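You operate a simulated robot arm through the tools that you are given. There is no shell and no other tool. Be economical: measure what you need, move in short steps, check, and stop when the job is done.

The job below is to be done with a simulated two-armed robot. You get a single attempt, and the scene is never put back.

## Task
Hand out an oil change kit: the LONG filter carton and 150 ml of engine oil, in the orange tray.
Fine: pump into the OIL jug; shut the spout valve again; spill nothing; leave the other jug and the air vents alone. Set down upright: measuring jug, what you pick out. Where these are worked on the way, their far stop is far enough and under half their travel is too little: spout valve.

Only the result counts: the job must be done as asked and must still hold three seconds after the hand-in. Knocking over, shifting, dropping, spilling or breaking anything else fails it.

## Robot
Two 7-joint arms with two-finger parallel grippers on one trunk, on a base that drives. Base frame: it is fixed to the floor where the robot stands at the start and does not move with it; the origin is under the middle of the robot, x ahead of it, y to its left, z up. Lengths are in m, angles in degrees, forces in N, time in s.
The left shoulder is at the start at [0.05, 0.168, 1.032], the right one opposite. With the tool pointing down near the work surface each hand reaches from about 0.1 to 0.64 m from the robot's upright axis, wherever it stands, measured 20 degrees to its own side. Places, roughly: brake fluid vent [0.2, -0.6, 1.3]; coolant vent [0.4, -0.4, 1.3]; inside of the orange tray [-1, -1.4, 0.9]; pump handle [0.7, 0, 1.2]; spout valve [0.6, -0.2, 1.2]; water vent [-0.8, -1.4, 1.3]. Payload 1.57 kg a hand.
The tool frame of a hand sits at the grasp point between the pads (the TCP): z along the fingers, y along the line on which they close. The tips reach 0.03 m beyond it. Largest opening 0.08 m; finger width 0.017, thickness 0.012; the body of the gripper, 0.04 by 0.082 m, starts 0.08 m behind the TCP.
Orientation is that of the tool frame in the base frame, as a unit quaternion [x, y, z, w]. With the fingers straight down and closing along the base's y, the tool's x points along the base's -x, its y along +y and its z along -z.

## Interface
- The arms move only by the tool play_rows. It takes "left_commands", "right_commands" or both (then of equal length, played together; a hand with none holds still); each is a list that holds one entry, the list of rows, each a list of 7 numbers: the shift along the tool's x, y, z in m, then the turn, a rotation vector about the tool's x, y, z in degrees, then the closure in counts, from 0 (fully open) to 255 (shut). In form: [[[x, y, z, ax, ay, az, claw], ...]]. A call has 1 to 12 rows; each row shifts and turns the commanded pose from where the row before left it, along the tool's axes as they then stand. A row lasts 0.2 s, in which the tool goes at most 0.05 m and 8.6 degrees; a call with a longer step from one row to the next is refused whole, and so is a gripper value outside its range. A pose out of reach is approached as far as the arm can. The call stops where the force on the tool passes 40 N (or 10 N more than at its start, if that is more) or the arm is blocked; 0.2 s more then pass. The fingers move at their own pace (about 0.045 m/s each) and stop on an object; they squeeze with about 41 N. The grip force told is the motor's: it shows also when the fingers shut on nothing. Time passes only in rows, and 0.2 s behind the last, so rows that do not move let the fingers close. The reply holds the time, the measured pose of the TCP, the force on the tool along the base axes, the opening and the grip force, in the units named above and with some noise, with the torque about the TCP (base axes, N m) and any sound that the robot's microphone picked up.
- Cameras (640 x 400 px; columns grow to the right, rows downward): "scene" is now at [0.1012, -0.0687, 1.2685]; the picture's right is [-0.75, -0.67, 0.00], its down [-0.23, 0.26, -0.94] and it looks along [0.63, -0.70, -0.34] (base axes); focal length 214 px, centre (320, 200). "left" rides on the left gripper at [0.072, 0.007, -0.122] in its tool frame; the picture's right is [-0.09, 1.00, 0.00], its down [-0.84, -0.08, -0.54] and it looks along [-0.54, -0.05, 0.84] (tool axes); focal length 238 px, centre (320, 200). "right" rides on the right gripper at [0.072, -0.007, -0.122] in its tool frame; the picture's right is [0.09, 1.00, 0.00], its down [-0.84, 0.08, -0.54] and it looks along [-0.54, 0.05, 0.84] (tool axes); focal length 238 px, centre (320, 200). There is no depth. A picture from a camera that has moved, and an enlarged one, comes with that camera's place and axes in the base frame and with its lens.
- snapshot(camera): a new picture of that camera. It takes no simulated time.
- lift_body(by): slides the trunk up (or, below 0, down) by that many m; the arms and the scene camera ride with it, the base frame stays. It gives what a move gives, with no picture.
- roll_base(legs): drives the robot by 1 to 6 legs, each [ahead, left, turn to the left] in m, m and degrees, along the robot's own axes; the way and the turn of a leg run together, so that a leg with both is an arc; at most 1.5 m and 180 degrees a leg. The arms and the cameras ride along, it lands a little off, and it stops where it bumps. It gives what a move gives.
- aim_head(pan, tilt): turns the head with the scene camera to pan (to the left, within 80 degrees either way) and tilt (down, from -29 to 69), counted from straight ahead of the robot. It gives what a move gives.
- close_up(camera, box): a new picture of the part [left, top, right, bottom] of that camera's present view, enlarged. It takes no simulated time.
- job_done(): hands the job in; it is judged then, once.

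Work in short steps. Places have to be worked out from the pictures, the camera data and where the tool is seen: move nearer, look again, correct. Check each grasp and each placing, and mend what went wrong. You have 120 turns and 88 pictures in all, those below and enlarged ones among them. Open the grippers and draw the arms clear of the work before you hand the job in, unless the task says otherwise; then end with one line.

The tools are called as a command line: name --argument value ..., lists and objects as JSON in quotes. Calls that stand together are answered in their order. play_rows: Moves the arms, as the interface text tells. Its arguments: {"type":"object","properties":{"left_commands":{"type":"array","items":{"type":"array","items":{"type":"array","items":{"type":"number"}}}},"right_commands":{"type":"array","items":{"type":"array","items":{"type":"array","items":{"type":"number"}}}}},"required":[]} The other tools are called the same way: lift_body (by) slides the trunk up or down; roll_base (legs) drives the base; aim_head (pan, tilt) turns the head that bears the scene camera; snapshot (camera) takes a picture; close_up (camera, box) takes an enlarged picture of a part of a camera's view; job_done () hands the job in.

At the start:

```text
t: 0.0
left_ee_pos: [0.4098, -0.0084, 1.1498]
left_orientation: [0.0, 1.0, 0.0, 0.0]
left_force: [0.5, 0.5, -0.7]
left_ft_torque: [0.01, 0.02, -0.01]
left_opening: 0.0798
left_finger_force: 0.1
right_ee_pos: [0.2845, -0.3553, 1.1504]
right_orientation: [0.0, 1.0, 0.0, 0.0]
right_force: [0.0, 0.6, -0.6]
right_ft_torque: [-0.01, 0.02, 0.02]
right_opening: 0.0801
right_finger_force: 0.1
trunk travel left (down, up): [-0.2, 0.243]
robot x, y, heading: [0.0011, 0.0014, -0.0]
head pan, tilt: [-48.2, 20.0]
```

scene: 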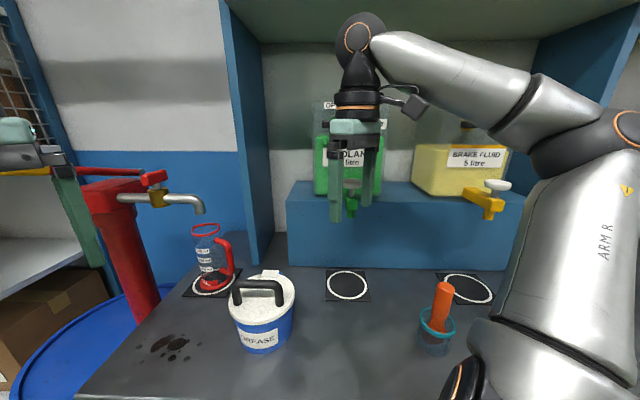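
right: 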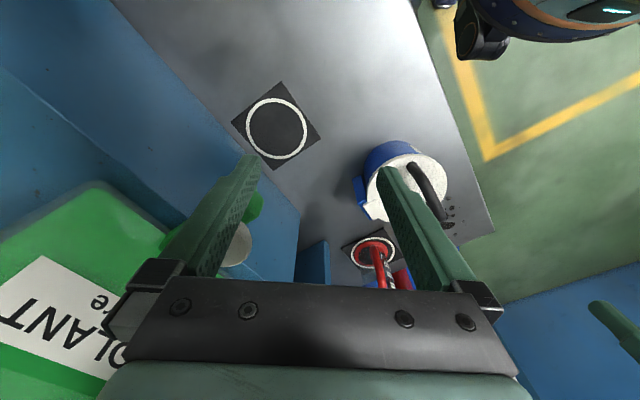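
left: 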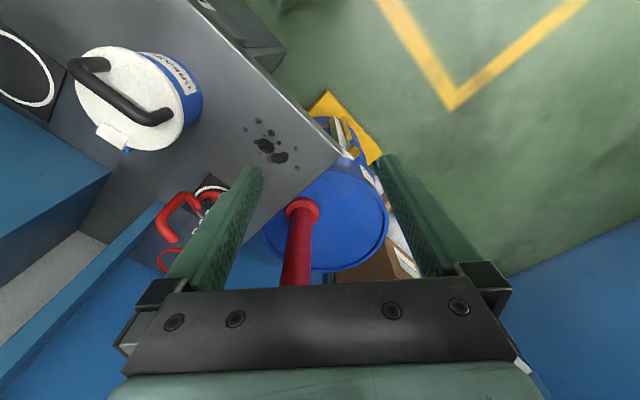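

I'll begin by surveying: look ahead toward the pump, jug and drum.

close_up --camera "scene" --box '[60, 140, 320, 310]'

aim_head --pan 0 --tilt 25

snapshot --camera "scene"

```text
2.35 times, centred on (190, 225) of scene
camera zoom: at [0.1012, -0.0687, 1.2685], right [-0.75, -0.67, 0.0], down [-0.23, 0.26, -0.94], along [0.63, -0.7, -0.34], focal length 505 px, centre (626, 141)
```

zoom: 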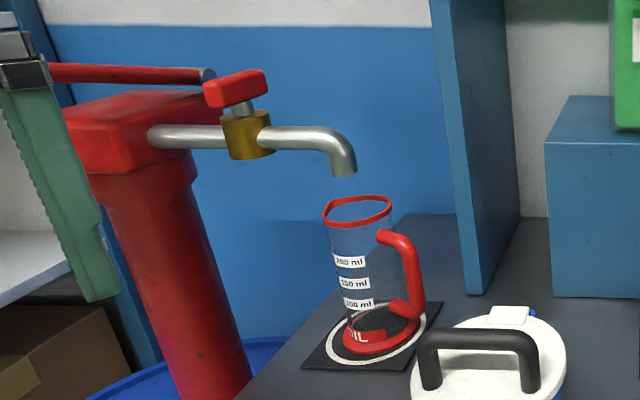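

```text
t: 1.2
left_ee_pos: [0.4103, -0.0088, 1.1494]
left_orientation: [0.0, 1.0, 0.0, 0.0]
left_force: [-0.2, -0.1, 0.6]
left_ft_torque: [0.01, 0.01, -0.01]
left_opening: 0.0801
left_finger_force: 0.1
right_ee_pos: [0.2855, -0.355, 1.15]
right_orientation: [0.0, 1.0, 0.001, -0.001]
right_force: [0.9, -0.9, 0.5]
right_ft_torque: [-0.02, 0.02, -0.02]
right_opening: 0.0803
right_finger_force: 0.0
trunk travel left (down, up): [-0.2, 0.243]
robot x, y, heading: [0.0003, -0.0023, -0.2]
head pan, tilt: [0.0, 25.0]
```

```text
83 pictures are left
camera scene: at [0.1313, 0.0007, 1.2604], right [0.0, -1.0, 0.0], down [-0.42, 0.0, -0.91], along [0.91, 0.0, -0.42], focal length 214 px, centre (320, 200)
```

scene: 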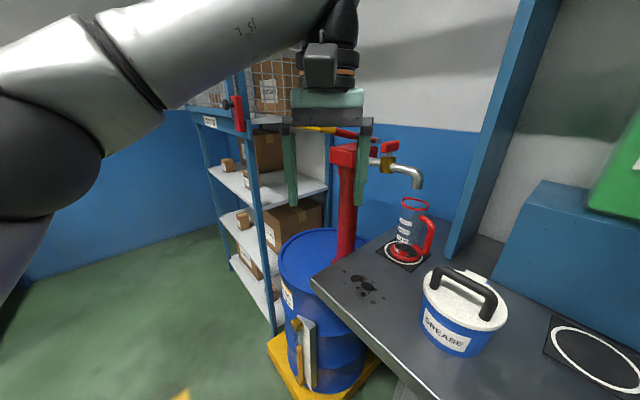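

The shelf left of the drum holds cartons; I look at it enlarged and look left as well.

close_up --camera "scene" --box '[180, 60, 340, 160]'

close_up --camera "scene" --box '[200, 140, 340, 340]'

aim_head --pan -80 --tilt 20

snapshot --camera "scene"

```text
4.00 times, centred on (260, 110) of scene
camera zoom: at [0.1313, 0.0007, 1.2604], right [0.0, -1.0, 0.0], down [-0.42, 0.0, -0.91], along [0.91, 0.0, -0.42], focal length 858 px, centre (560, 560)
```

zoom: 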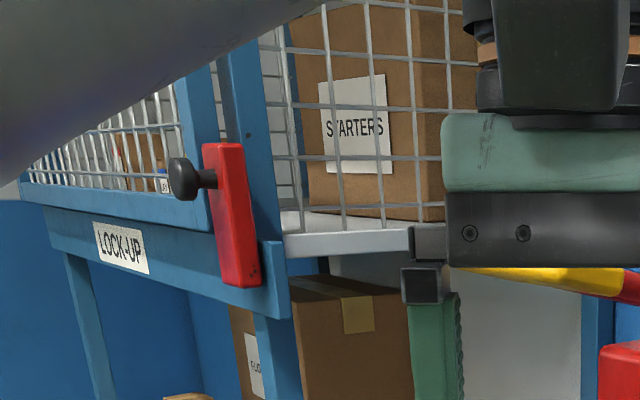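

```text
2.00 times, centred on (270, 240) of scene
camera zoom: at [0.1313, 0.0007, 1.2604], right [0.0, -1.0, 0.0], down [-0.42, 0.0, -0.91], along [0.91, 0.0, -0.42], focal length 429 px, centre (420, 120)
```

zoom: 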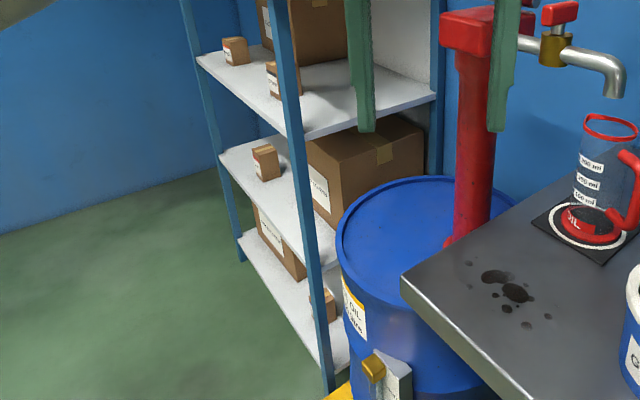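

```text
t: 2.7
left_ee_pos: [0.4091, -0.0088, 1.1497]
left_orientation: [0.0, 1.0, 0.0, -0.001]
left_force: [-0.1, -0.3, -0.1]
left_ft_torque: [-0.02, 0.03, -0.01]
left_opening: 0.0803
left_finger_force: 0.1
right_ee_pos: [0.2842, -0.3563, 1.1504]
right_orientation: [0.0, 1.0, 0.001, 0.0]
right_force: [-0.1, -0.2, 0.3]
right_ft_torque: [0.0, 0.02, 0.0]
right_opening: 0.0799
right_finger_force: 0.0
trunk travel left (down, up): [-0.2, 0.243]
robot x, y, heading: [0.0011, -0.0012, 0.0]
head pan, tilt: [-80.0, 20.0]
```

```text
80 pictures are left
camera scene: at [0.0554, -0.0909, 1.2685], right [-0.98, -0.17, 0.0], down [-0.06, 0.34, -0.94], along [0.16, -0.93, -0.34], focal length 214 px, centre (320, 200)
```

scene: 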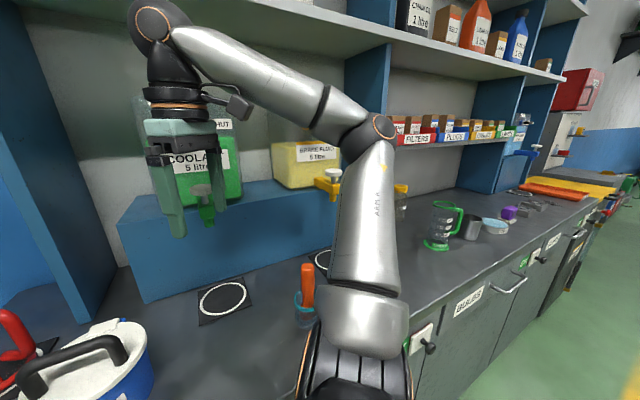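

A FILTERS bin is visible on the side shelf; enlarge it and the tray.

close_up --camera "scene" --box '[380, 80, 580, 205]'

close_up --camera "scene" --box '[400, 160, 640, 320]'

```text
3.20 times, centred on (480, 142) of scene
camera zoom: at [0.0554, -0.0909, 1.2685], right [-0.98, -0.17, 0.0], down [-0.06, 0.34, -0.94], along [0.16, -0.93, -0.34], focal length 686 px, centre (-192, 384)
```

zoom: 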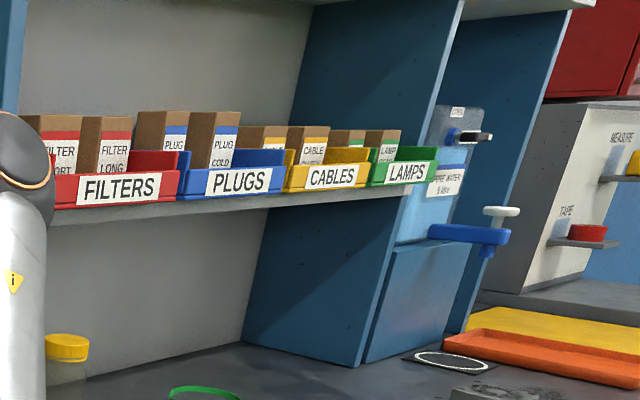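

```text
2.50 times, centred on (520, 240) of scene
camera zoom: at [0.0554, -0.0909, 1.2685], right [-0.98, -0.17, 0.0], down [-0.06, 0.34, -0.94], along [0.16, -0.93, -0.34], focal length 536 px, centre (-180, 100)
```

zoom: 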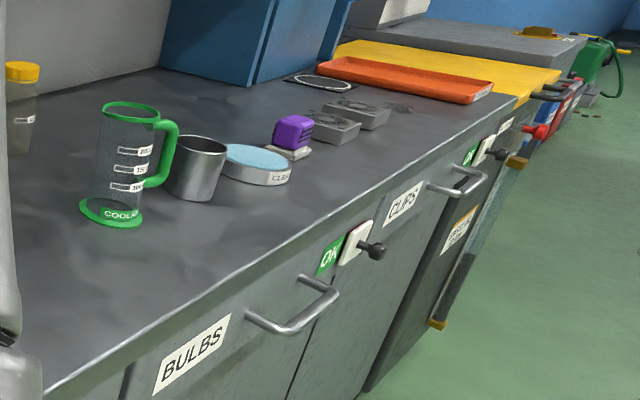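

FILTER LONG is right in the red FILTERS bin; the tray is at the far end. Now look at the pump mechanism closely.

aim_head --pan -15 --tilt 10

close_up --camera "scene" --box '[220, 120, 420, 245]'

snapshot --camera "scene"

```text
t: 4.0
left_ee_pos: [0.4107, -0.0077, 1.1492]
left_orientation: [0.0, 1.0, -0.001, 0.0]
left_force: [0.4, 0.3, 0.7]
left_ft_torque: [-0.01, 0.01, 0.01]
left_opening: 0.08
left_finger_force: 0.1
right_ee_pos: [0.2834, -0.355, 1.1493]
right_orientation: [0.0, 1.0, 0.0, 0.0]
right_force: [0.5, -0.2, -0.6]
right_ft_torque: [0.01, 0.0, 0.02]
right_opening: 0.08
right_finger_force: 0.1
trunk travel left (down, up): [-0.2, 0.243]
robot x, y, heading: [0.003, 0.0059, -0.0]
head pan, tilt: [-15.0, 10.0]
```

```text
3.20 times, centred on (320, 182) of scene
camera zoom: at [0.129, -0.0233, 1.2848], right [-0.26, -0.97, 0.0], down [-0.17, 0.05, -0.98], along [0.95, -0.26, -0.17], focal length 686 px, centre (320, 256)
```

zoom: 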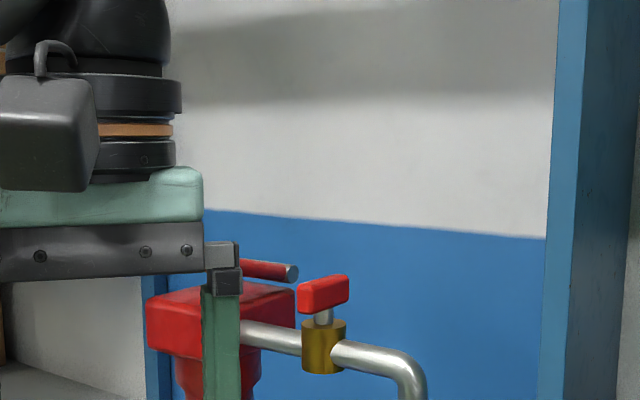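

```text
76 pictures are left
camera scene: at [0.129, -0.0233, 1.2848], right [-0.26, -0.97, 0.0], down [-0.17, 0.05, -0.98], along [0.95, -0.26, -0.17], focal length 214 px, centre (320, 200)
```

scene: 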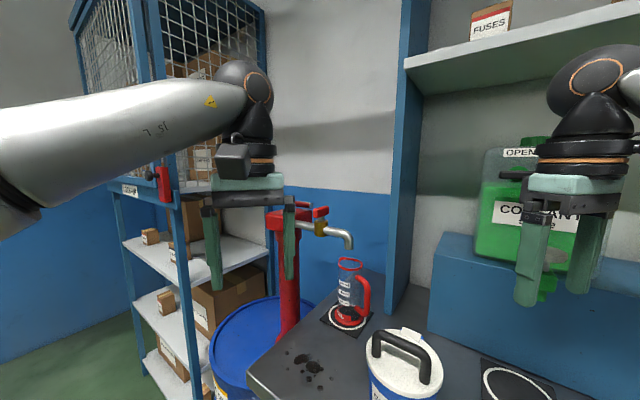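

Move the left hand aside (to +y and slightly back) to clear the view of the pump.

play_rows --left_commands '[[[0.02, 0.04, 0, 0, 0, 0, 0], [0.02, 0.04, 0, 0, 0, 0, 0], [0.02, 0.04, 0, 0, 0, 0, 0], [0.02, 0.04, 0, 0, 0, 0, 0], [0.02, 0.04, 0, 0, 0, 0, 0], [0, 0.04, 0, 0, 0, 0, 0]]]'

lift_body --by 0.15

aim_head --pan -15 --tilt 25

close_up --camera "scene" --box '[190, 120, 430, 270]'

```text
t: 5.5
left_ee_pos: [0.3101, 0.2319, 1.1501]
left_orientation: [0.0, 1.0, -0.001, 0.001]
left_force: [0.1, 0.4, -0.1]
left_ft_torque: [-0.01, -0.04, 0.03]
left_opening: 0.0801
left_finger_force: 0.0
right_ee_pos: [0.2843, -0.3538, 1.1507]
right_orientation: [0.0, 1.0, 0.0, 0.0]
right_force: [0.3, 0.9, -0.6]
right_ft_torque: [-0.02, 0.04, -0.04]
right_opening: 0.0804
right_finger_force: 0.1
trunk travel left (down, up): [-0.2, 0.243]
robot x, y, heading: [0.0011, 0.0009, 0.2]
head pan, tilt: [-15.0, 10.0]
```

```text
t: 7.2
left_ee_pos: [0.3098, 0.2311, 1.2998]
left_orientation: [0.001, 1.0, 0.0, 0.0]
left_force: [-0.2, 0.2, 0.0]
left_ft_torque: [0.01, 0.03, 0.04]
left_opening: 0.0802
left_finger_force: 0.0
right_ee_pos: [0.2852, -0.356, 1.3002]
right_orientation: [0.0, 1.0, 0.001, 0.0]
right_force: [-0.8, -0.6, -0.3]
right_ft_torque: [0.01, 0.03, 0.02]
right_opening: 0.08
right_finger_force: 0.1
trunk travel left (down, up): [-0.35, 0.093]
robot x, y, heading: [0.0008, 0.0015, 0.2]
head pan, tilt: [-15.0, 10.0]
```

```text
t: 8.0
left_ee_pos: [0.3097, 0.2313, 1.2999]
left_orientation: [0.0, 1.0, 0.0, 0.001]
left_force: [-0.3, -0.1, 0.1]
left_ft_torque: [0.02, -0.03, -0.01]
left_opening: 0.0799
left_finger_force: 0.2
right_ee_pos: [0.2846, -0.3552, 1.2992]
right_orientation: [0.0, 1.0, 0.001, -0.001]
right_force: [0.1, 0.1, 0.1]
right_ft_torque: [-0.02, 0.03, 0.01]
right_opening: 0.0799
right_finger_force: 0.1
trunk travel left (down, up): [-0.35, 0.093]
robot x, y, heading: [0.0009, 0.0001, 0.3]
head pan, tilt: [-15.0, 25.0]
```

```text
2.67 times, centred on (310, 195) of scene
camera zoom: at [0.1282, -0.023, 1.4105], right [-0.26, -0.97, 0.0], down [-0.41, 0.11, -0.91], along [0.88, -0.23, -0.42], focal length 572 px, centre (347, 213)
```

zoom: 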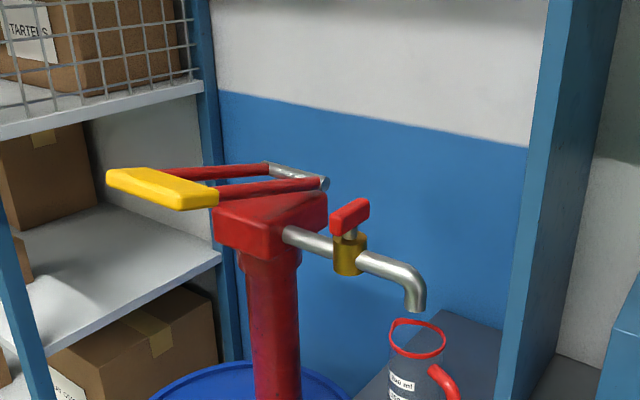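

Estimates: pump grip centre ≈(0.68,0.02,1.20), its axle ≈(0.77,-0.13,1.16) parallel to the counter; valve lever ≈(0.65,-0.16,1.16), across the pipe = closed; spout outlet ≈(0.586,-0.215,1.08). The counter faces about heading -52°, so I turn the robot to face it, which puts all this in the left arm's reach.

roll_base --legs '[[0, 0, -25], [0, 0, -25]]'

aim_head --pan 35 --tilt 30

snapshot --camera "scene"

```text
t: 10.9
left_ee_pos: [0.3764, -0.0888, 1.3003]
left_orientation: [0.423, 0.906, 0.0, 0.0]
left_force: [0.0, -0.1, 0.1]
left_ft_torque: [-0.01, 0.01, -0.01]
left_opening: 0.0798
left_finger_force: 0.0
right_ee_pos: [-0.09, -0.4463, 1.3006]
right_orientation: [0.422, 0.906, 0.0, 0.0]
right_force: [0.2, 0.9, 0.5]
right_ft_torque: [0.0, 0.01, -0.02]
right_opening: 0.0799
right_finger_force: 0.1
trunk travel left (down, up): [-0.35, 0.093]
robot x, y, heading: [0.0004, 0.0002, -49.9]
head pan, tilt: [-15.0, 25.0]
```

```text
t: 12.1
left_ee_pos: [0.3763, -0.0878, 1.3008]
left_orientation: [0.422, 0.906, 0.0, 0.0]
left_force: [-0.9, 0.5, -0.9]
left_ft_torque: [0.0, 0.02, 0.02]
left_opening: 0.0801
left_finger_force: 0.1
right_ee_pos: [-0.0883, -0.4468, 1.3002]
right_orientation: [0.423, 0.906, 0.0, 0.0]
right_force: [0.6, -0.1, 0.9]
right_ft_torque: [-0.02, 0.05, -0.01]
right_opening: 0.08
right_finger_force: 0.1
trunk travel left (down, up): [-0.35, 0.093]
robot x, y, heading: [-0.002, 0.0013, -50.2]
head pan, tilt: [35.0, 30.0]
```

```text
74 pictures are left
camera scene: at [0.1123, -0.0533, 1.4025], right [-0.26, -0.97, 0.0], down [-0.48, 0.13, -0.87], along [0.84, -0.22, -0.5], focal length 214 px, centre (320, 200)
```

scene: 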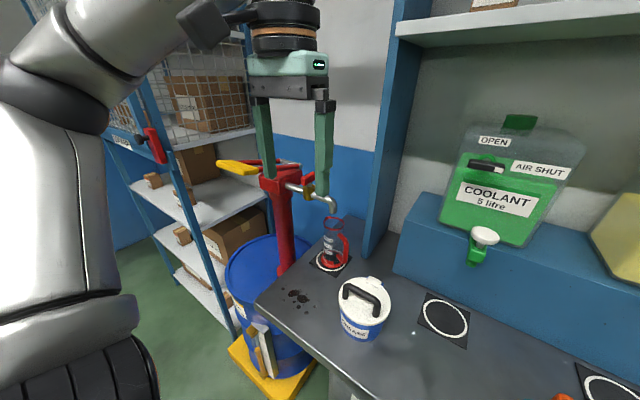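

Move the left hand above the valve lever at the current height and look with its camera.

play_rows --left_commands '[[[-0.036, 0.027, 0, 0, 0, 0, 0], [-0.036, 0.027, 0, 0, 0, 0, 0], [-0.036, 0.027, 0, 0, 0, 0, 0], [-0.036, 0.027, 0, 0, 0, 0, 0], [-0.036, 0.027, 0, 0, 0, 0, 0], [-0.036, 0.027, 0, 0, 0, 0, 0]]]'

snapshot --camera "left"

snapshot --camera "scene"

```text
t: 13.5
left_ee_pos: [0.5991, -0.1422, 1.2706]
left_orientation: [0.421, 0.907, -0.001, 0.002]
left_force: [0.3, 0.7, 1.2]
left_ft_torque: [-0.02, 0.01, 0.02]
left_opening: 0.0801
left_finger_force: 0.1
left hand out of reach, approached as far as the arm can: row 5, 6
right_ee_pos: [-0.0886, -0.4459, 1.2996]
right_orientation: [0.422, 0.907, 0.0, 0.0]
right_force: [0.4, 0.4, 0.0]
right_ft_torque: [0.01, 0.02, 0.02]
right_opening: 0.0802
right_finger_force: 0.1
trunk travel left (down, up): [-0.35, 0.093]
robot x, y, heading: [-0.0006, 0.0005, -50.1]
head pan, tilt: [35.0, 30.0]
```

```text
73 pictures are left
camera left: at [0.5588, -0.0819, 1.3919], right [0.82, 0.57, 0.0], down [0.48, -0.69, 0.54], along [0.31, -0.45, -0.84], focal length 238 px, centre (320, 200)
```

left: 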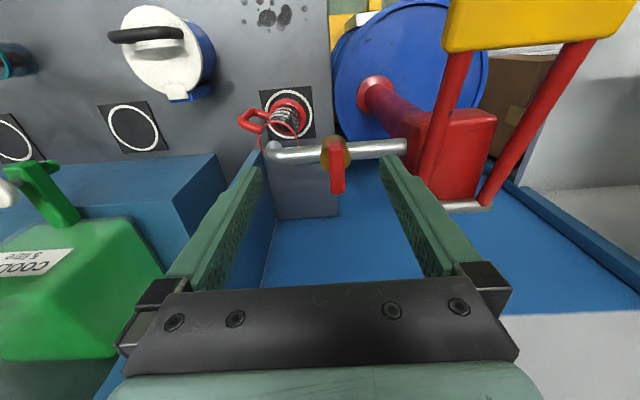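

```text
72 pictures are left
camera scene: at [0.1128, -0.0532, 1.4024], right [-0.26, -0.97, 0.0], down [-0.48, 0.13, -0.87], along [0.84, -0.22, -0.5], focal length 214 px, centre (320, 200)
```

scene: 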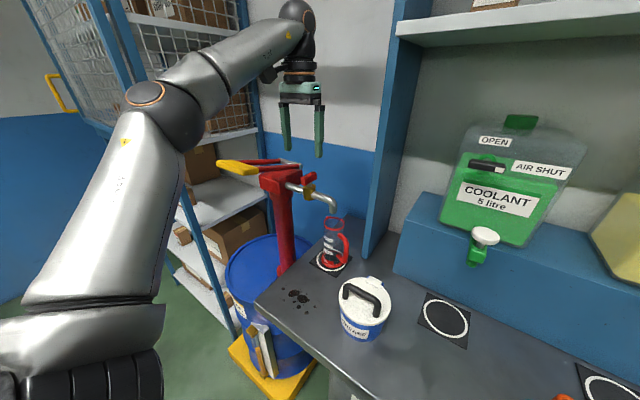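

Valve lever confirmed near (0.634,-0.16), but just at the arm's limit. I retract the hand and shift the robot 0.12 m left along the counter, which has clear floor.

play_rows --left_commands '[[[0.04, 0, -0.015, 0, 0, 0, 0], [0.04, 0, -0.015, 0, 0, 0, 0], [0.04, 0, -0.01, 0, 0, 0, 0], [0.04, -0.02, 0, 0, 0, 0, 0]]]'

roll_base --legs '[[0, 0.12, 0]]'

```text
t: 14.5
left_ee_pos: [0.482, -0.0355, 1.3082]
left_orientation: [0.422, 0.906, 0.0, -0.001]
left_force: [0.0, -0.5, 0.3]
left_ft_torque: [-0.03, 0.02, 0.02]
left_opening: 0.08
left_finger_force: 0.1
left hand out of reach, approached as far as the arm can: row 4
right_ee_pos: [-0.0889, -0.4467, 1.3]
right_orientation: [0.422, 0.907, 0.0, -0.001]
right_force: [0.7, -0.3, -0.3]
right_ft_torque: [0.02, -0.01, 0.03]
right_opening: 0.08
right_finger_force: 0.0
trunk travel left (down, up): [-0.35, 0.093]
robot x, y, heading: [0.0014, -0.0008, -49.8]
head pan, tilt: [35.0, 30.0]
```

```text
t: 15.7
left_ee_pos: [0.5741, 0.0423, 1.3083]
left_orientation: [0.422, 0.906, 0.0, -0.001]
left_force: [-0.1, 0.9, 0.5]
left_ft_torque: [-0.01, 0.01, -0.04]
left_opening: 0.0803
left_finger_force: 0.0
right_ee_pos: [0.0019, -0.3695, 1.2996]
right_orientation: [0.422, 0.907, 0.0, 0.0]
right_force: [0.5, 1.0, -0.2]
right_ft_torque: [-0.03, -0.01, -0.02]
right_opening: 0.08
right_finger_force: 0.1
trunk travel left (down, up): [-0.35, 0.093]
robot x, y, heading: [0.0948, 0.0763, -50.2]
head pan, tilt: [35.0, 30.0]
```

Move above the valve lever again from the new stance.

play_rows --left_commands '[[[-0.036, -0.016, 0.01, 0, 0, 0, 0], [-0.036, -0.016, 0.01, 0, 0, 0, 0], [-0.036, -0.016, 0.01, 0, 0, 0, 0], [-0.036, -0.016, 0.01, 0, 0, 0, 0], [-0.036, -0.016, 0.01, 0, 0, 0, 0]]]'

snapshot --camera "left"

```text
t: 16.9
left_ee_pos: [0.629, -0.1501, 1.2568]
left_orientation: [0.422, 0.906, 0.001, -0.001]
left_force: [0.0, -0.5, -0.3]
left_ft_torque: [0.0, -0.03, 0.03]
left_opening: 0.08
left_finger_force: 0.0
right_ee_pos: [0.0025, -0.3713, 1.2991]
right_orientation: [0.422, 0.907, 0.002, 0.0]
right_force: [-0.2, -0.4, 0.0]
right_ft_torque: [0.04, 0.01, 0.03]
right_opening: 0.0799
right_finger_force: 0.2
trunk travel left (down, up): [-0.35, 0.093]
robot x, y, heading: [0.0896, 0.0775, -49.9]
head pan, tilt: [35.0, 30.0]
```

```text
71 pictures are left
camera left: at [0.5883, -0.091, 1.3795], right [0.82, 0.57, 0.0], down [0.48, -0.69, 0.54], along [0.31, -0.44, -0.84], focal length 238 px, centre (320, 200)
```

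left: 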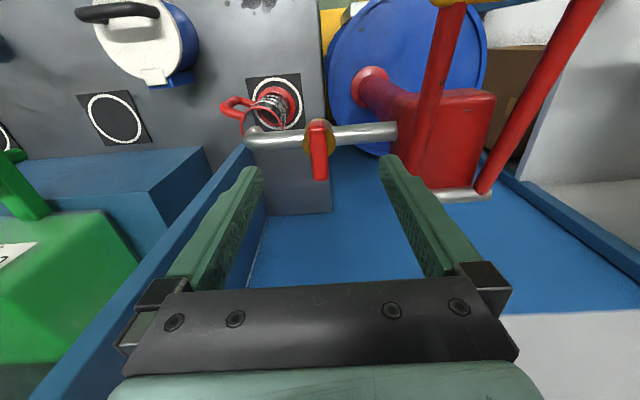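

Lever at ≈(0.637,-0.163,1.16). Centre over it and descend to straddle it with half-open fingers.

play_rows --left_commands '[[[-0.015, -0.002, 0, 0, 0, 0, 90], [0, 0, 0.03, 0, 0, 0, 90], [0, 0, 0.03, 0, 0, 0, 90], [0, 0, 0.022, 0, 0, 0, 90]]]'

snapshot --camera "left"

close_up --camera "scene" --box '[200, 80, 400, 205]'

```text
t: 17.9
left_ee_pos: [0.6386, -0.1606, 1.1749]
left_orientation: [0.421, 0.907, -0.001, 0.0]
left_force: [0.7, 0.5, -0.4]
left_ft_torque: [0.0, -0.01, 0.0]
left_opening: 0.0516
left_finger_force: 0.0
right_ee_pos: [0.0028, -0.3693, 1.301]
right_orientation: [0.423, 0.906, 0.0, 0.0]
right_force: [-0.2, 0.1, 0.3]
right_ft_torque: [-0.02, 0.0, 0.02]
right_opening: 0.08
right_finger_force: 0.1
trunk travel left (down, up): [-0.35, 0.093]
robot x, y, heading: [0.0879, 0.0766, -50.0]
head pan, tilt: [35.0, 30.0]
```

```text
70 pictures are left
camera left: at [0.5972, -0.1003, 1.2973], right [0.82, 0.57, 0.0], down [0.48, -0.69, 0.54], along [0.31, -0.45, -0.84], focal length 238 px, centre (320, 200)
```

left: 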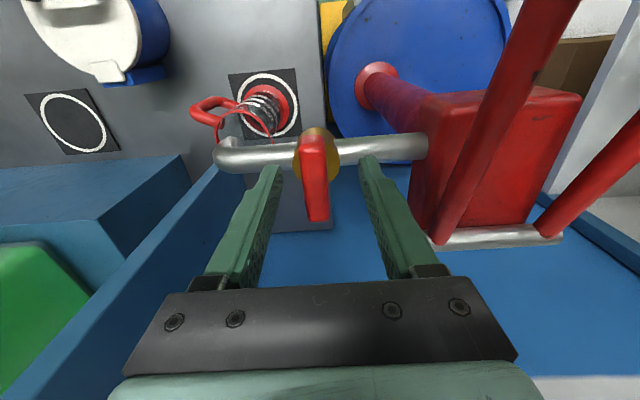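

```text
3.20 times, centred on (300, 142) of scene
camera zoom: at [0.204, 0.0237, 1.4025], right [-0.26, -0.97, 0.0], down [-0.48, 0.13, -0.87], along [0.84, -0.22, -0.5], focal length 686 px, centre (384, 384)
```

zoom: 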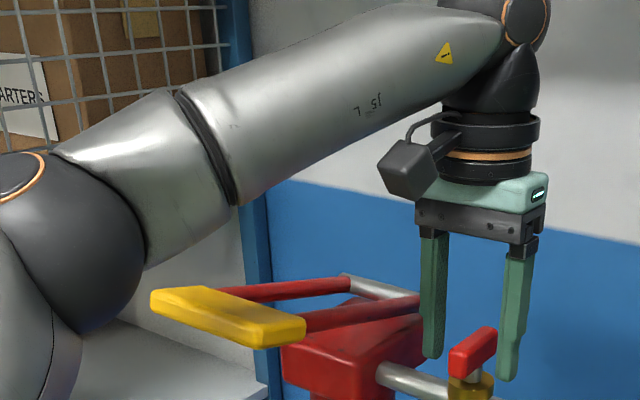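

Lever sits centred between the fingers (lever z≈1.164). Lower slightly, close on it, and try a small turn.

play_rows --left_commands '[[[0, -0.002, 0.008, 0, 0, 0, 90], [0, 0, 0, 0, 0, 0, 255], [0, 0, 0, 0, 0, 0, 255], [0, 0, 0, 0, 0, 0, 255], [0, 0, 0, 0, 0, 8, 255], [0, 0, 0, 0, 0, 8, 255]]]'

close_up --camera "left" --box '[200, 100, 440, 250]'

```text
t: 19.3
left_ee_pos: [0.635, -0.1619, 1.1692]
left_orientation: [0.544, 0.839, 0.0, 0.0]
left_force: [-0.1, -1.9, 1.0]
left_ft_torque: [0.08, -0.36, 1.1]
left_opening: 0.0207
left_finger_force: 33.5
right_ee_pos: [0.0014, -0.3699, 1.3011]
right_orientation: [0.421, 0.907, 0.001, 0.0]
right_force: [-0.4, 0.1, 0.0]
right_ft_torque: [-0.01, -0.01, 0.0]
right_opening: 0.0801
right_finger_force: 0.1
trunk travel left (down, up): [-0.35, 0.093]
robot x, y, heading: [0.0902, 0.0764, -49.9]
head pan, tilt: [35.0, 30.0]
```

```text
2.67 times, centred on (320, 175) of left
camera zoom: at [0.6125, -0.0934, 1.29], right [0.95, 0.32, 0.0], down [0.27, -0.8, 0.54], along [0.18, -0.51, -0.84], focal length 636 px, centre (320, 267)
```

zoom: 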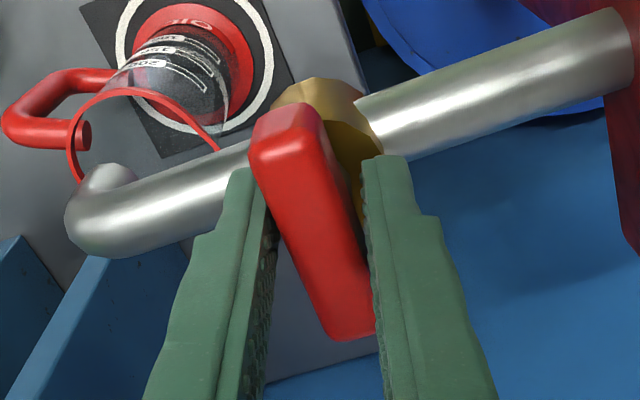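

The lever stayed put (diagonal in the fingers, 1.1 Nm): that is the closed stop. Turn the other way.

play_rows --left_commands '[[[0, 0, 0, 0, 0, -8, 255], [0, 0, 0, 0, 0, -8, 255], [0, 0, 0, 0, 0, -8, 255], [0, 0, 0, 0, 0, -8, 255], [0, 0, 0, 0, 0, -8, 255]]]'

close_up --camera "left" --box '[200, 100, 440, 250]'

```text
t: 20.5
left_ee_pos: [0.6358, -0.1622, 1.1698]
left_orientation: [0.224, 0.975, 0.0, -0.001]
left_force: [2.7, -1.5, -0.3]
left_ft_torque: [-0.19, -0.53, -0.05]
left_opening: 0.0161
left_finger_force: 31.6
right_ee_pos: [0.0021, -0.3714, 1.2998]
right_orientation: [0.422, 0.907, -0.001, 0.0]
right_force: [-0.4, -0.5, -0.5]
right_ft_torque: [0.03, 0.01, -0.03]
right_opening: 0.0802
right_finger_force: 0.1
trunk travel left (down, up): [-0.35, 0.093]
robot x, y, heading: [0.09, 0.0731, -50.1]
head pan, tilt: [35.0, 30.0]
```

```text
2.67 times, centred on (320, 175) of left
camera zoom: at [0.5738, -0.1245, 1.2901], right [0.52, 0.86, 0.0], down [0.72, -0.43, 0.54], along [0.46, -0.28, -0.84], focal length 636 px, centre (320, 267)
```

zoom: 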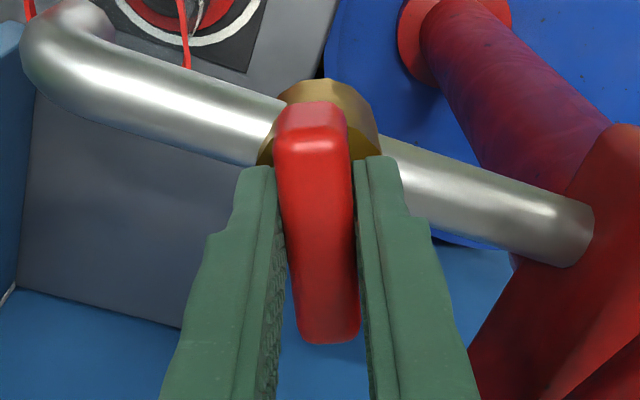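

Lever now turns freely with the hand. Continue to the open position.

play_rows --left_commands '[[[0, 0, 0, 0, 0, -8, 255], [0, 0, 0, 0, 0, -8, 255], [0, 0, 0, 0, 0, -8, 255], [0, 0, 0, 0, 0, -8, 255], [0, 0, 0, 0, 0, -8, 255], [0, 0, 0, 0, 0, -8, 255], [0, 0, 0, 0, 0, -8, 255], [0, 0, 0, 0, 0, -8, 255]]]'

close_up --camera "left" --box '[200, 100, 440, 250]'

```text
t: 22.3
left_ee_pos: [0.6355, -0.1642, 1.1696]
left_orientation: [-0.327, 0.945, 0.001, 0.0]
left_force: [5.4, -9.5, 5.2]
left_ft_torque: [-0.02, -0.26, 0.05]
left_opening: 0.0156
left_finger_force: 31.8
right_ee_pos: [0.0016, -0.3714, 1.2986]
right_orientation: [0.422, 0.907, 0.001, 0.0]
right_force: [0.3, 0.3, -0.4]
right_ft_torque: [0.0, 0.01, 0.01]
right_opening: 0.0799
right_finger_force: 0.0
trunk travel left (down, up): [-0.35, 0.093]
robot x, y, heading: [0.0844, 0.0787, -49.9]
head pan, tilt: [35.0, 30.0]
```

```text
2.67 times, centred on (320, 175) of left
camera zoom: at [0.5751, -0.2024, 1.2901], right [-0.54, 0.84, 0.0], down [0.71, 0.46, 0.54], along [0.45, 0.29, -0.84], focal length 636 px, centre (320, 267)
```

zoom: 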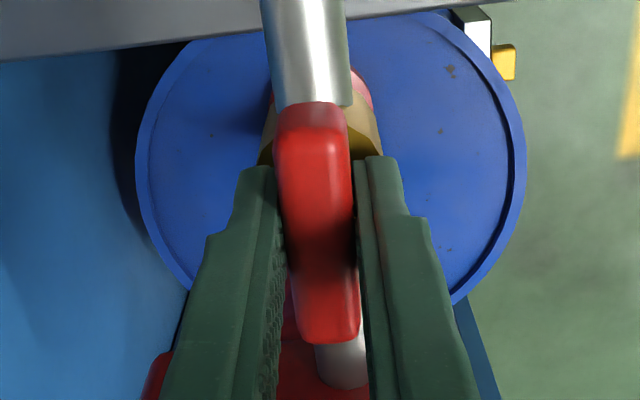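

Valve lever is in line with the pipe (open). Release, rise, and move over the yellow pump grip; the fingers already close across that bar.

play_rows --left_commands '[[[0, 0, 0, 0, 0, 0, 60], [0, 0, 0, 0, 0, 0, 60], [0, 0, -0.04, 0, 0, 0, 0], [0, 0, -0.04, 0, 0, 0, 0], [0, 0, -0.04, 0, 0, 0, 0], [-0.032, 0.026, -0.01, 0, 0, 0, 0], [-0.032, 0.026, 0, 0, 0, 0, 0], [-0.032, 0.026, 0, 0, 0, 0, 0], [-0.032, 0.026, 0, 0, 0, 0, 0]]]'

snapshot --camera "left"

close_up --camera "scene" --box '[200, 80, 400, 280]'

```text
t: 24.3
left_ee_pos: [0.6726, -0.0019, 1.2994]
left_orientation: [-0.326, 0.945, 0.0, 0.0]
left_force: [0.0, 0.6, -0.2]
left_ft_torque: [-0.01, 0.03, -0.01]
left_opening: 0.0802
left_finger_force: 0.1
left hand out of reach, approached as far as the arm can: row 5
right_ee_pos: [0.0016, -0.3692, 1.3002]
right_orientation: [0.422, 0.907, 0.0, 0.0]
right_force: [0.5, 0.7, -0.4]
right_ft_torque: [0.0, -0.05, -0.04]
right_opening: 0.0799
right_finger_force: 0.0
trunk travel left (down, up): [-0.35, 0.093]
robot x, y, heading: [0.0878, 0.0773, -49.7]
head pan, tilt: [35.0, 30.0]
```

```text
65 pictures are left
camera left: at [0.6119, -0.04, 1.4211], right [-0.54, 0.84, 0.0], down [0.71, 0.45, 0.54], along [0.46, 0.29, -0.84], focal length 238 px, centre (320, 200)
```

left: 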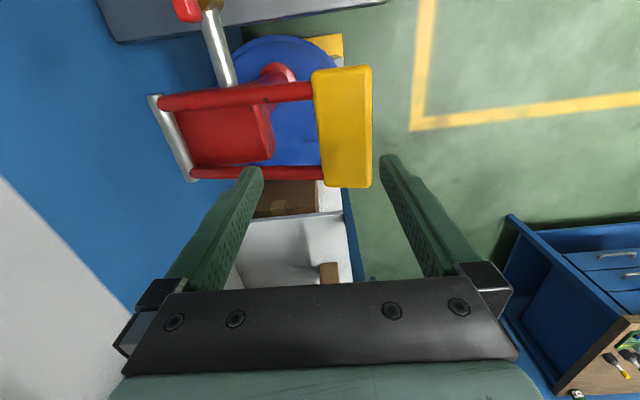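

```text
2.00 times, centred on (300, 180) of scene
camera zoom: at [0.2034, 0.0242, 1.4025], right [-0.26, -0.97, 0.0], down [-0.48, 0.13, -0.87], along [0.84, -0.22, -0.5], focal length 429 px, centre (360, 240)
```

zoom: 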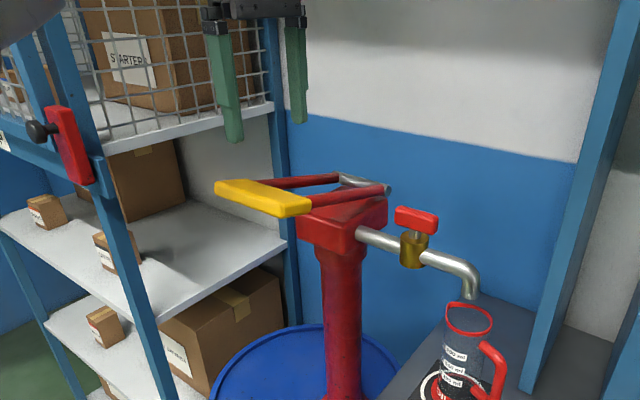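

Grip bar centre ≈(0.653,0.015,1.205), about 5 cm deep. Align and descend partway, then check.

play_rows --left_commands '[[[0.005, 0.0255, 0, 0, 0, 0, 0], [0, 0, 0.025, 0, 0, 0, 0], [0, 0, 0.02, 0, 0, 0, 0]]]'

snapshot --camera "left"

```text
t: 25.1
left_ee_pos: [0.6519, 0.0153, 1.2544]
left_orientation: [-0.326, 0.945, 0.0, 0.001]
left_force: [0.4, 0.3, -0.4]
left_ft_torque: [-0.03, 0.01, 0.02]
left_opening: 0.0801
left_finger_force: 0.0
right_ee_pos: [0.0014, -0.3696, 1.3003]
right_orientation: [0.422, 0.907, 0.0, 0.0]
right_force: [0.3, 0.1, -0.3]
right_ft_torque: [-0.05, 0.0, 0.01]
right_opening: 0.08
right_finger_force: 0.0
trunk travel left (down, up): [-0.35, 0.093]
robot x, y, heading: [0.0915, 0.0737, -50.2]
head pan, tilt: [35.0, 30.0]
```

```text
63 pictures are left
camera left: at [0.5912, -0.0226, 1.3756], right [-0.54, 0.84, 0.0], down [0.71, 0.46, 0.54], along [0.46, 0.29, -0.84], focal length 238 px, centre (320, 200)
```

left: 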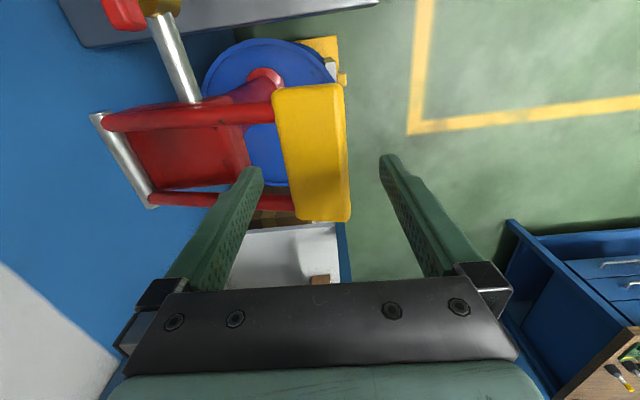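

Nicely aligned; nudge 6 mm, descend around the bar and close.

play_rows --left_commands '[[[0.003, -0.006, 0.01, 0, 0, 0, 0], [0, 0, 0.02, 0, 0, 0, 0], [0, 0, 0.02, 0, 0, 0, 0], [0, 0, 0, 0, 0, 0, 255], [0, 0, 0, 0, 0, 0, 255], [0, 0, 0, 0, 0, 0, 255]]]'

snapshot --camera "left"

close_up --camera "scene" --box '[200, 80, 400, 280]'

```text
t: 26.5
left_ee_pos: [0.652, 0.0107, 1.2053]
left_orientation: [-0.326, 0.945, 0.001, 0.001]
left_force: [-10.7, 8.7, -4.6]
left_ft_torque: [0.25, 0.06, 0.3]
left_opening: 0.0531
left_finger_force: 24.9
right_ee_pos: [0.0009, -0.3693, 1.2998]
right_orientation: [0.422, 0.907, -0.001, 0.001]
right_force: [-0.4, 0.1, 0.1]
right_ft_torque: [0.0, -0.03, -0.02]
right_opening: 0.08
right_finger_force: 0.0
trunk travel left (down, up): [-0.35, 0.093]
robot x, y, heading: [0.0931, 0.0752, -50.2]
head pan, tilt: [35.0, 30.0]
```

```text
62 pictures are left
camera left: at [0.5918, -0.0277, 1.3256], right [-0.54, 0.84, 0.0], down [0.71, 0.45, 0.54], along [0.45, 0.3, -0.84], focal length 238 px, centre (320, 200)
```

left: 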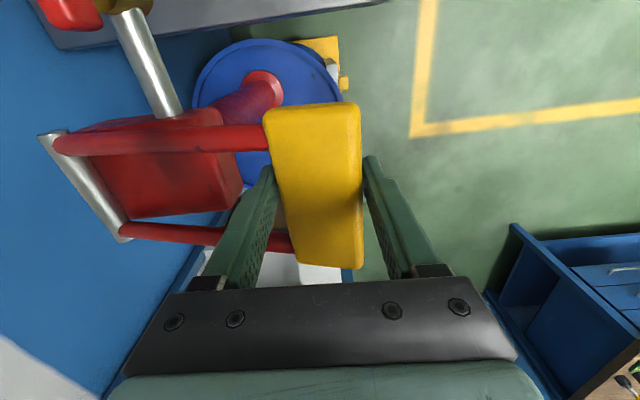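

```text
2.00 times, centred on (300, 180) of scene
camera zoom: at [0.2023, 0.0248, 1.4026], right [-0.26, -0.97, 0.0], down [-0.48, 0.13, -0.87], along [0.84, -0.22, -0.5], focal length 429 px, centre (360, 240)
```

zoom: 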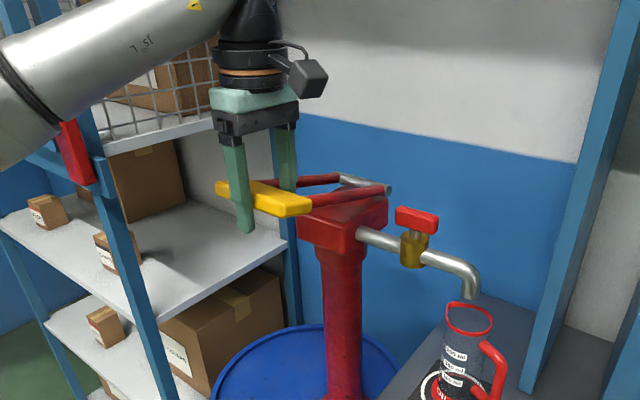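

Gripped (opening 53 mm). Handle radius ≈0.19 m about the axle; start a down stroke along that arc with the hand tilting along.

play_rows --left_commands '[[[0, 0.0028, 0.0164, 5, 0, 0, 255], [0, 0.0028, 0.0164, 5, 0, 0, 255], [0, 0.0028, 0.0164, 5, 0, 0, 255]]]'

close_up --camera "scene" --box '[200, 80, 400, 280]'

```text
t: 27.3
left_ee_pos: [0.6486, 0.0154, 1.1561]
left_orientation: [-0.323, 0.938, -0.122, 0.043]
left_force: [-13.5, 17.4, 4.9]
left_ft_torque: [0.34, -0.06, 0.78]
left_opening: 0.0524
left_finger_force: 44.7
right_ee_pos: [-0.001, -0.3675, 1.3007]
right_orientation: [0.422, 0.907, 0.0, 0.001]
right_force: [0.4, 0.2, 0.3]
right_ft_torque: [0.04, 0.03, 0.05]
right_opening: 0.0801
right_finger_force: 0.1
trunk travel left (down, up): [-0.35, 0.093]
robot x, y, heading: [0.0924, 0.0773, -50.2]
head pan, tilt: [35.0, 30.0]
```

```text
2.00 times, centred on (300, 180) of scene
camera zoom: at [0.2006, 0.0261, 1.4029], right [-0.26, -0.97, 0.0], down [-0.48, 0.13, -0.87], along [0.84, -0.22, -0.5], focal length 429 px, centre (360, 240)
```

zoom: 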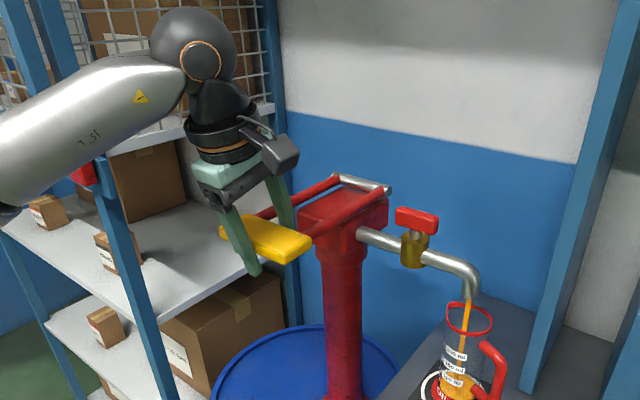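

Oil flows into the jug. Check the level in detail.

aim_head --pan 25 --tilt 35

close_up --camera "scene" --box '[200, 80, 360, 240]'

```text
t: 28.1
left_ee_pos: [0.6469, 0.0164, 1.1546]
left_orientation: [-0.323, 0.938, -0.121, 0.043]
left_force: [-18.2, 18.8, 2.0]
left_ft_torque: [0.12, 0.54, 0.91]
left_opening: 0.0524
left_finger_force: 44.8
right_ee_pos: [-0.0011, -0.3669, 1.3015]
right_orientation: [0.422, 0.907, 0.0, 0.002]
right_force: [-0.1, 0.3, 0.8]
right_ft_torque: [-0.02, 0.0, 0.02]
right_opening: 0.08
right_finger_force: 0.1
trunk travel left (down, up): [-0.35, 0.093]
robot x, y, heading: [0.0915, 0.0739, -49.9]
head pan, tilt: [25.0, 35.0]
```

```text
2.50 times, centred on (280, 160) of scene
camera zoom: at [0.1931, 0.0127, 1.3951], right [-0.42, -0.91, 0.0], down [-0.52, 0.24, -0.82], along [0.74, -0.35, -0.57], focal length 536 px, centre (420, 300)
```

zoom: 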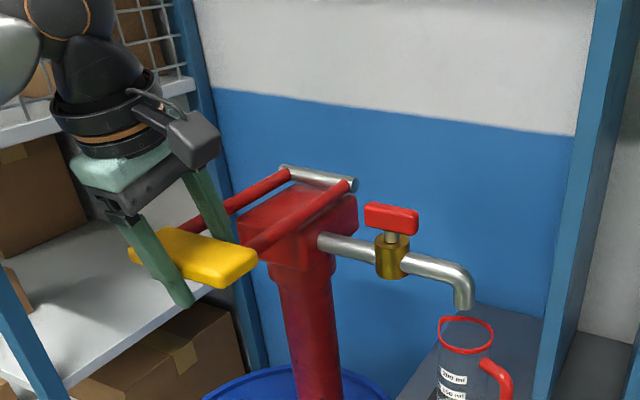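

Flow stops when the handle stops. Zoom onto the jug.

close_up --camera "scene" --box '[290, 150, 350, 215]'

```text
6.15 times, centred on (320, 182) of scene
camera zoom: at [0.1931, 0.0127, 1.3951], right [-0.42, -0.91, 0.0], down [-0.52, 0.24, -0.82], along [0.74, -0.35, -0.57], focal length 1320 px, centre (320, 308)
```

zoom: 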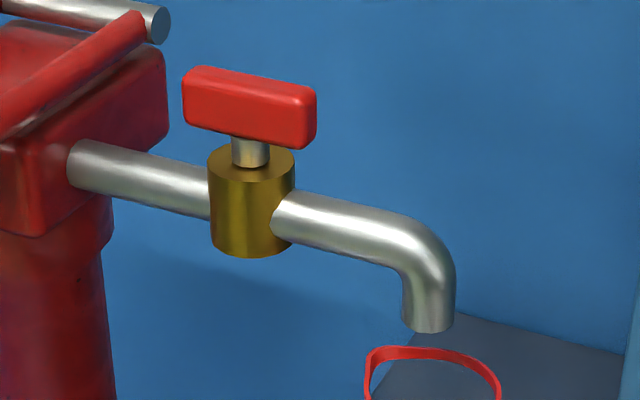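

Re-aim the zoom on the jug itself.

close_up --camera "scene" --box '[300, 200, 396, 260]'

```text
6.67 times, centred on (348, 230) of scene
camera zoom: at [0.1931, 0.0127, 1.3951], right [-0.42, -0.91, 0.0], down [-0.52, 0.24, -0.82], along [0.74, -0.35, -0.57], focal length 1430 px, centre (133, 0)
```

zoom: 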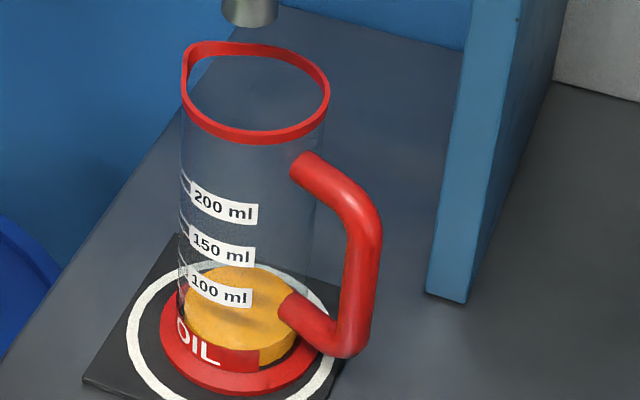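

Roughly 55 ml in so far from ~15° of stroke. Continue down by 10° and check again.

play_rows --left_commands '[[[0, 0.006, 0.0164, 5, 0, 0, 255], [0, 0.004, 0.0164, 5, 0, 0, 255]]]'

close_up --camera "scene" --box '[300, 200, 396, 260]'

```text
t: 28.7
left_ee_pos: [0.6491, 0.0129, 1.12]
left_orientation: [-0.319, 0.923, -0.203, 0.072]
left_force: [-8.8, 9.5, 3.0]
left_ft_torque: [0.75, -0.25, 1.02]
left_opening: 0.0525
left_finger_force: 44.8
right_ee_pos: [0.0008, -0.3691, 1.3005]
right_orientation: [0.423, 0.906, 0.0, 0.001]
right_force: [-0.6, 0.5, 0.3]
right_ft_torque: [-0.01, -0.02, 0.0]
right_opening: 0.08
right_finger_force: 0.0
trunk travel left (down, up): [-0.35, 0.093]
robot x, y, heading: [0.0938, 0.0749, -49.9]
head pan, tilt: [25.0, 35.0]
```

```text
6.67 times, centred on (348, 230) of scene
camera zoom: at [0.1943, 0.0108, 1.395], right [-0.42, -0.91, 0.0], down [-0.52, 0.24, -0.82], along [0.74, -0.35, -0.57], focal length 1430 px, centre (133, 0)
```

zoom: 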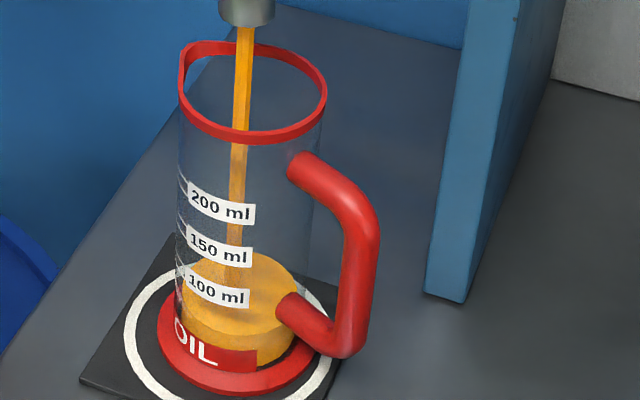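

Still streaming with lag; wait with a still row and look again.

play_rows --left_commands '[[[0, 0, 0, 0, 0, 0, 255], [0, 0, 0, 0, 0, 0, 255], [0, 0, 0, 0, 0, 0, 255]]]'

close_up --camera "scene" --box '[300, 200, 396, 260]'

```text
t: 29.5
left_ee_pos: [0.6491, 0.0127, 1.1199]
left_orientation: [-0.318, 0.923, -0.204, 0.071]
left_force: [-8.3, 10.6, 2.8]
left_ft_torque: [0.83, -0.37, 0.93]
left_opening: 0.0528
left_finger_force: 45.0
right_ee_pos: [0.0018, -0.3687, 1.3011]
right_orientation: [0.422, 0.907, 0.0, 0.001]
right_force: [0.6, 0.0, 0.7]
right_ft_torque: [-0.01, -0.02, -0.01]
right_opening: 0.08
right_finger_force: 0.1
trunk travel left (down, up): [-0.35, 0.093]
robot x, y, heading: [0.0917, 0.0719, -50.0]
head pan, tilt: [25.0, 35.0]
```

```text
6.67 times, centred on (348, 230) of scene
camera zoom: at [0.1945, 0.011, 1.3949], right [-0.42, -0.91, 0.0], down [-0.52, 0.24, -0.82], along [0.74, -0.35, -0.57], focal length 1430 px, centre (133, 0)
```

zoom: 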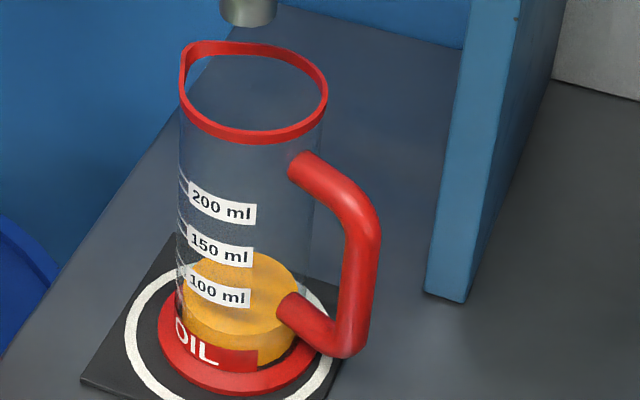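

Level about 65–70 ml. Continue the down stroke by another 10°.

play_rows --left_commands '[[[0, 0.0045, 0.0164, 5, 0, 0, 255], [0, 0.004, 0.0164, 5, 0, 0, 255], [0, 0, 0, 0, 0, 0, 255], [0, 0, 0, 0, 0, 0, 255], [0, 0, 0, 0, 0, 0, 255]]]'

close_up --camera "scene" --box '[300, 200, 396, 260]'

```text
t: 30.1
left_ee_pos: [0.6533, 0.009, 1.1032]
left_orientation: [-0.311, 0.898, -0.295, 0.103]
left_force: [-19.3, 16.1, 18.3]
left_ft_torque: [-0.21, 0.23, 0.15]
left_opening: 0.0527
left_finger_force: 44.8
right_ee_pos: [-0.002, -0.3666, 1.2997]
right_orientation: [0.421, 0.907, 0.0, 0.003]
right_force: [0.3, -0.2, 0.3]
right_ft_torque: [-0.01, 0.02, -0.02]
right_opening: 0.0799
right_finger_force: 0.1
trunk travel left (down, up): [-0.35, 0.093]
robot x, y, heading: [0.0903, 0.0788, -49.9]
head pan, tilt: [25.0, 35.0]
stopped in row 3 (left hand): the force on the tool passed its limit (the readings are from after the stop); the commanded pose is now the measured one
```

```text
6.67 times, centred on (348, 230) of scene
camera zoom: at [0.1907, 0.0128, 1.3954], right [-0.42, -0.91, 0.0], down [-0.52, 0.24, -0.82], along [0.75, -0.35, -0.57], focal length 1430 px, centre (133, 0)
```

zoom: 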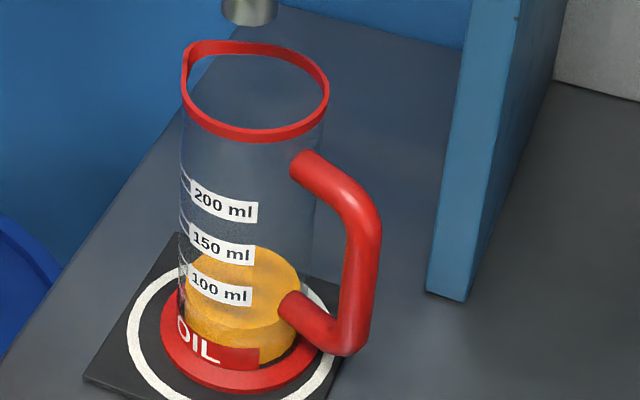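

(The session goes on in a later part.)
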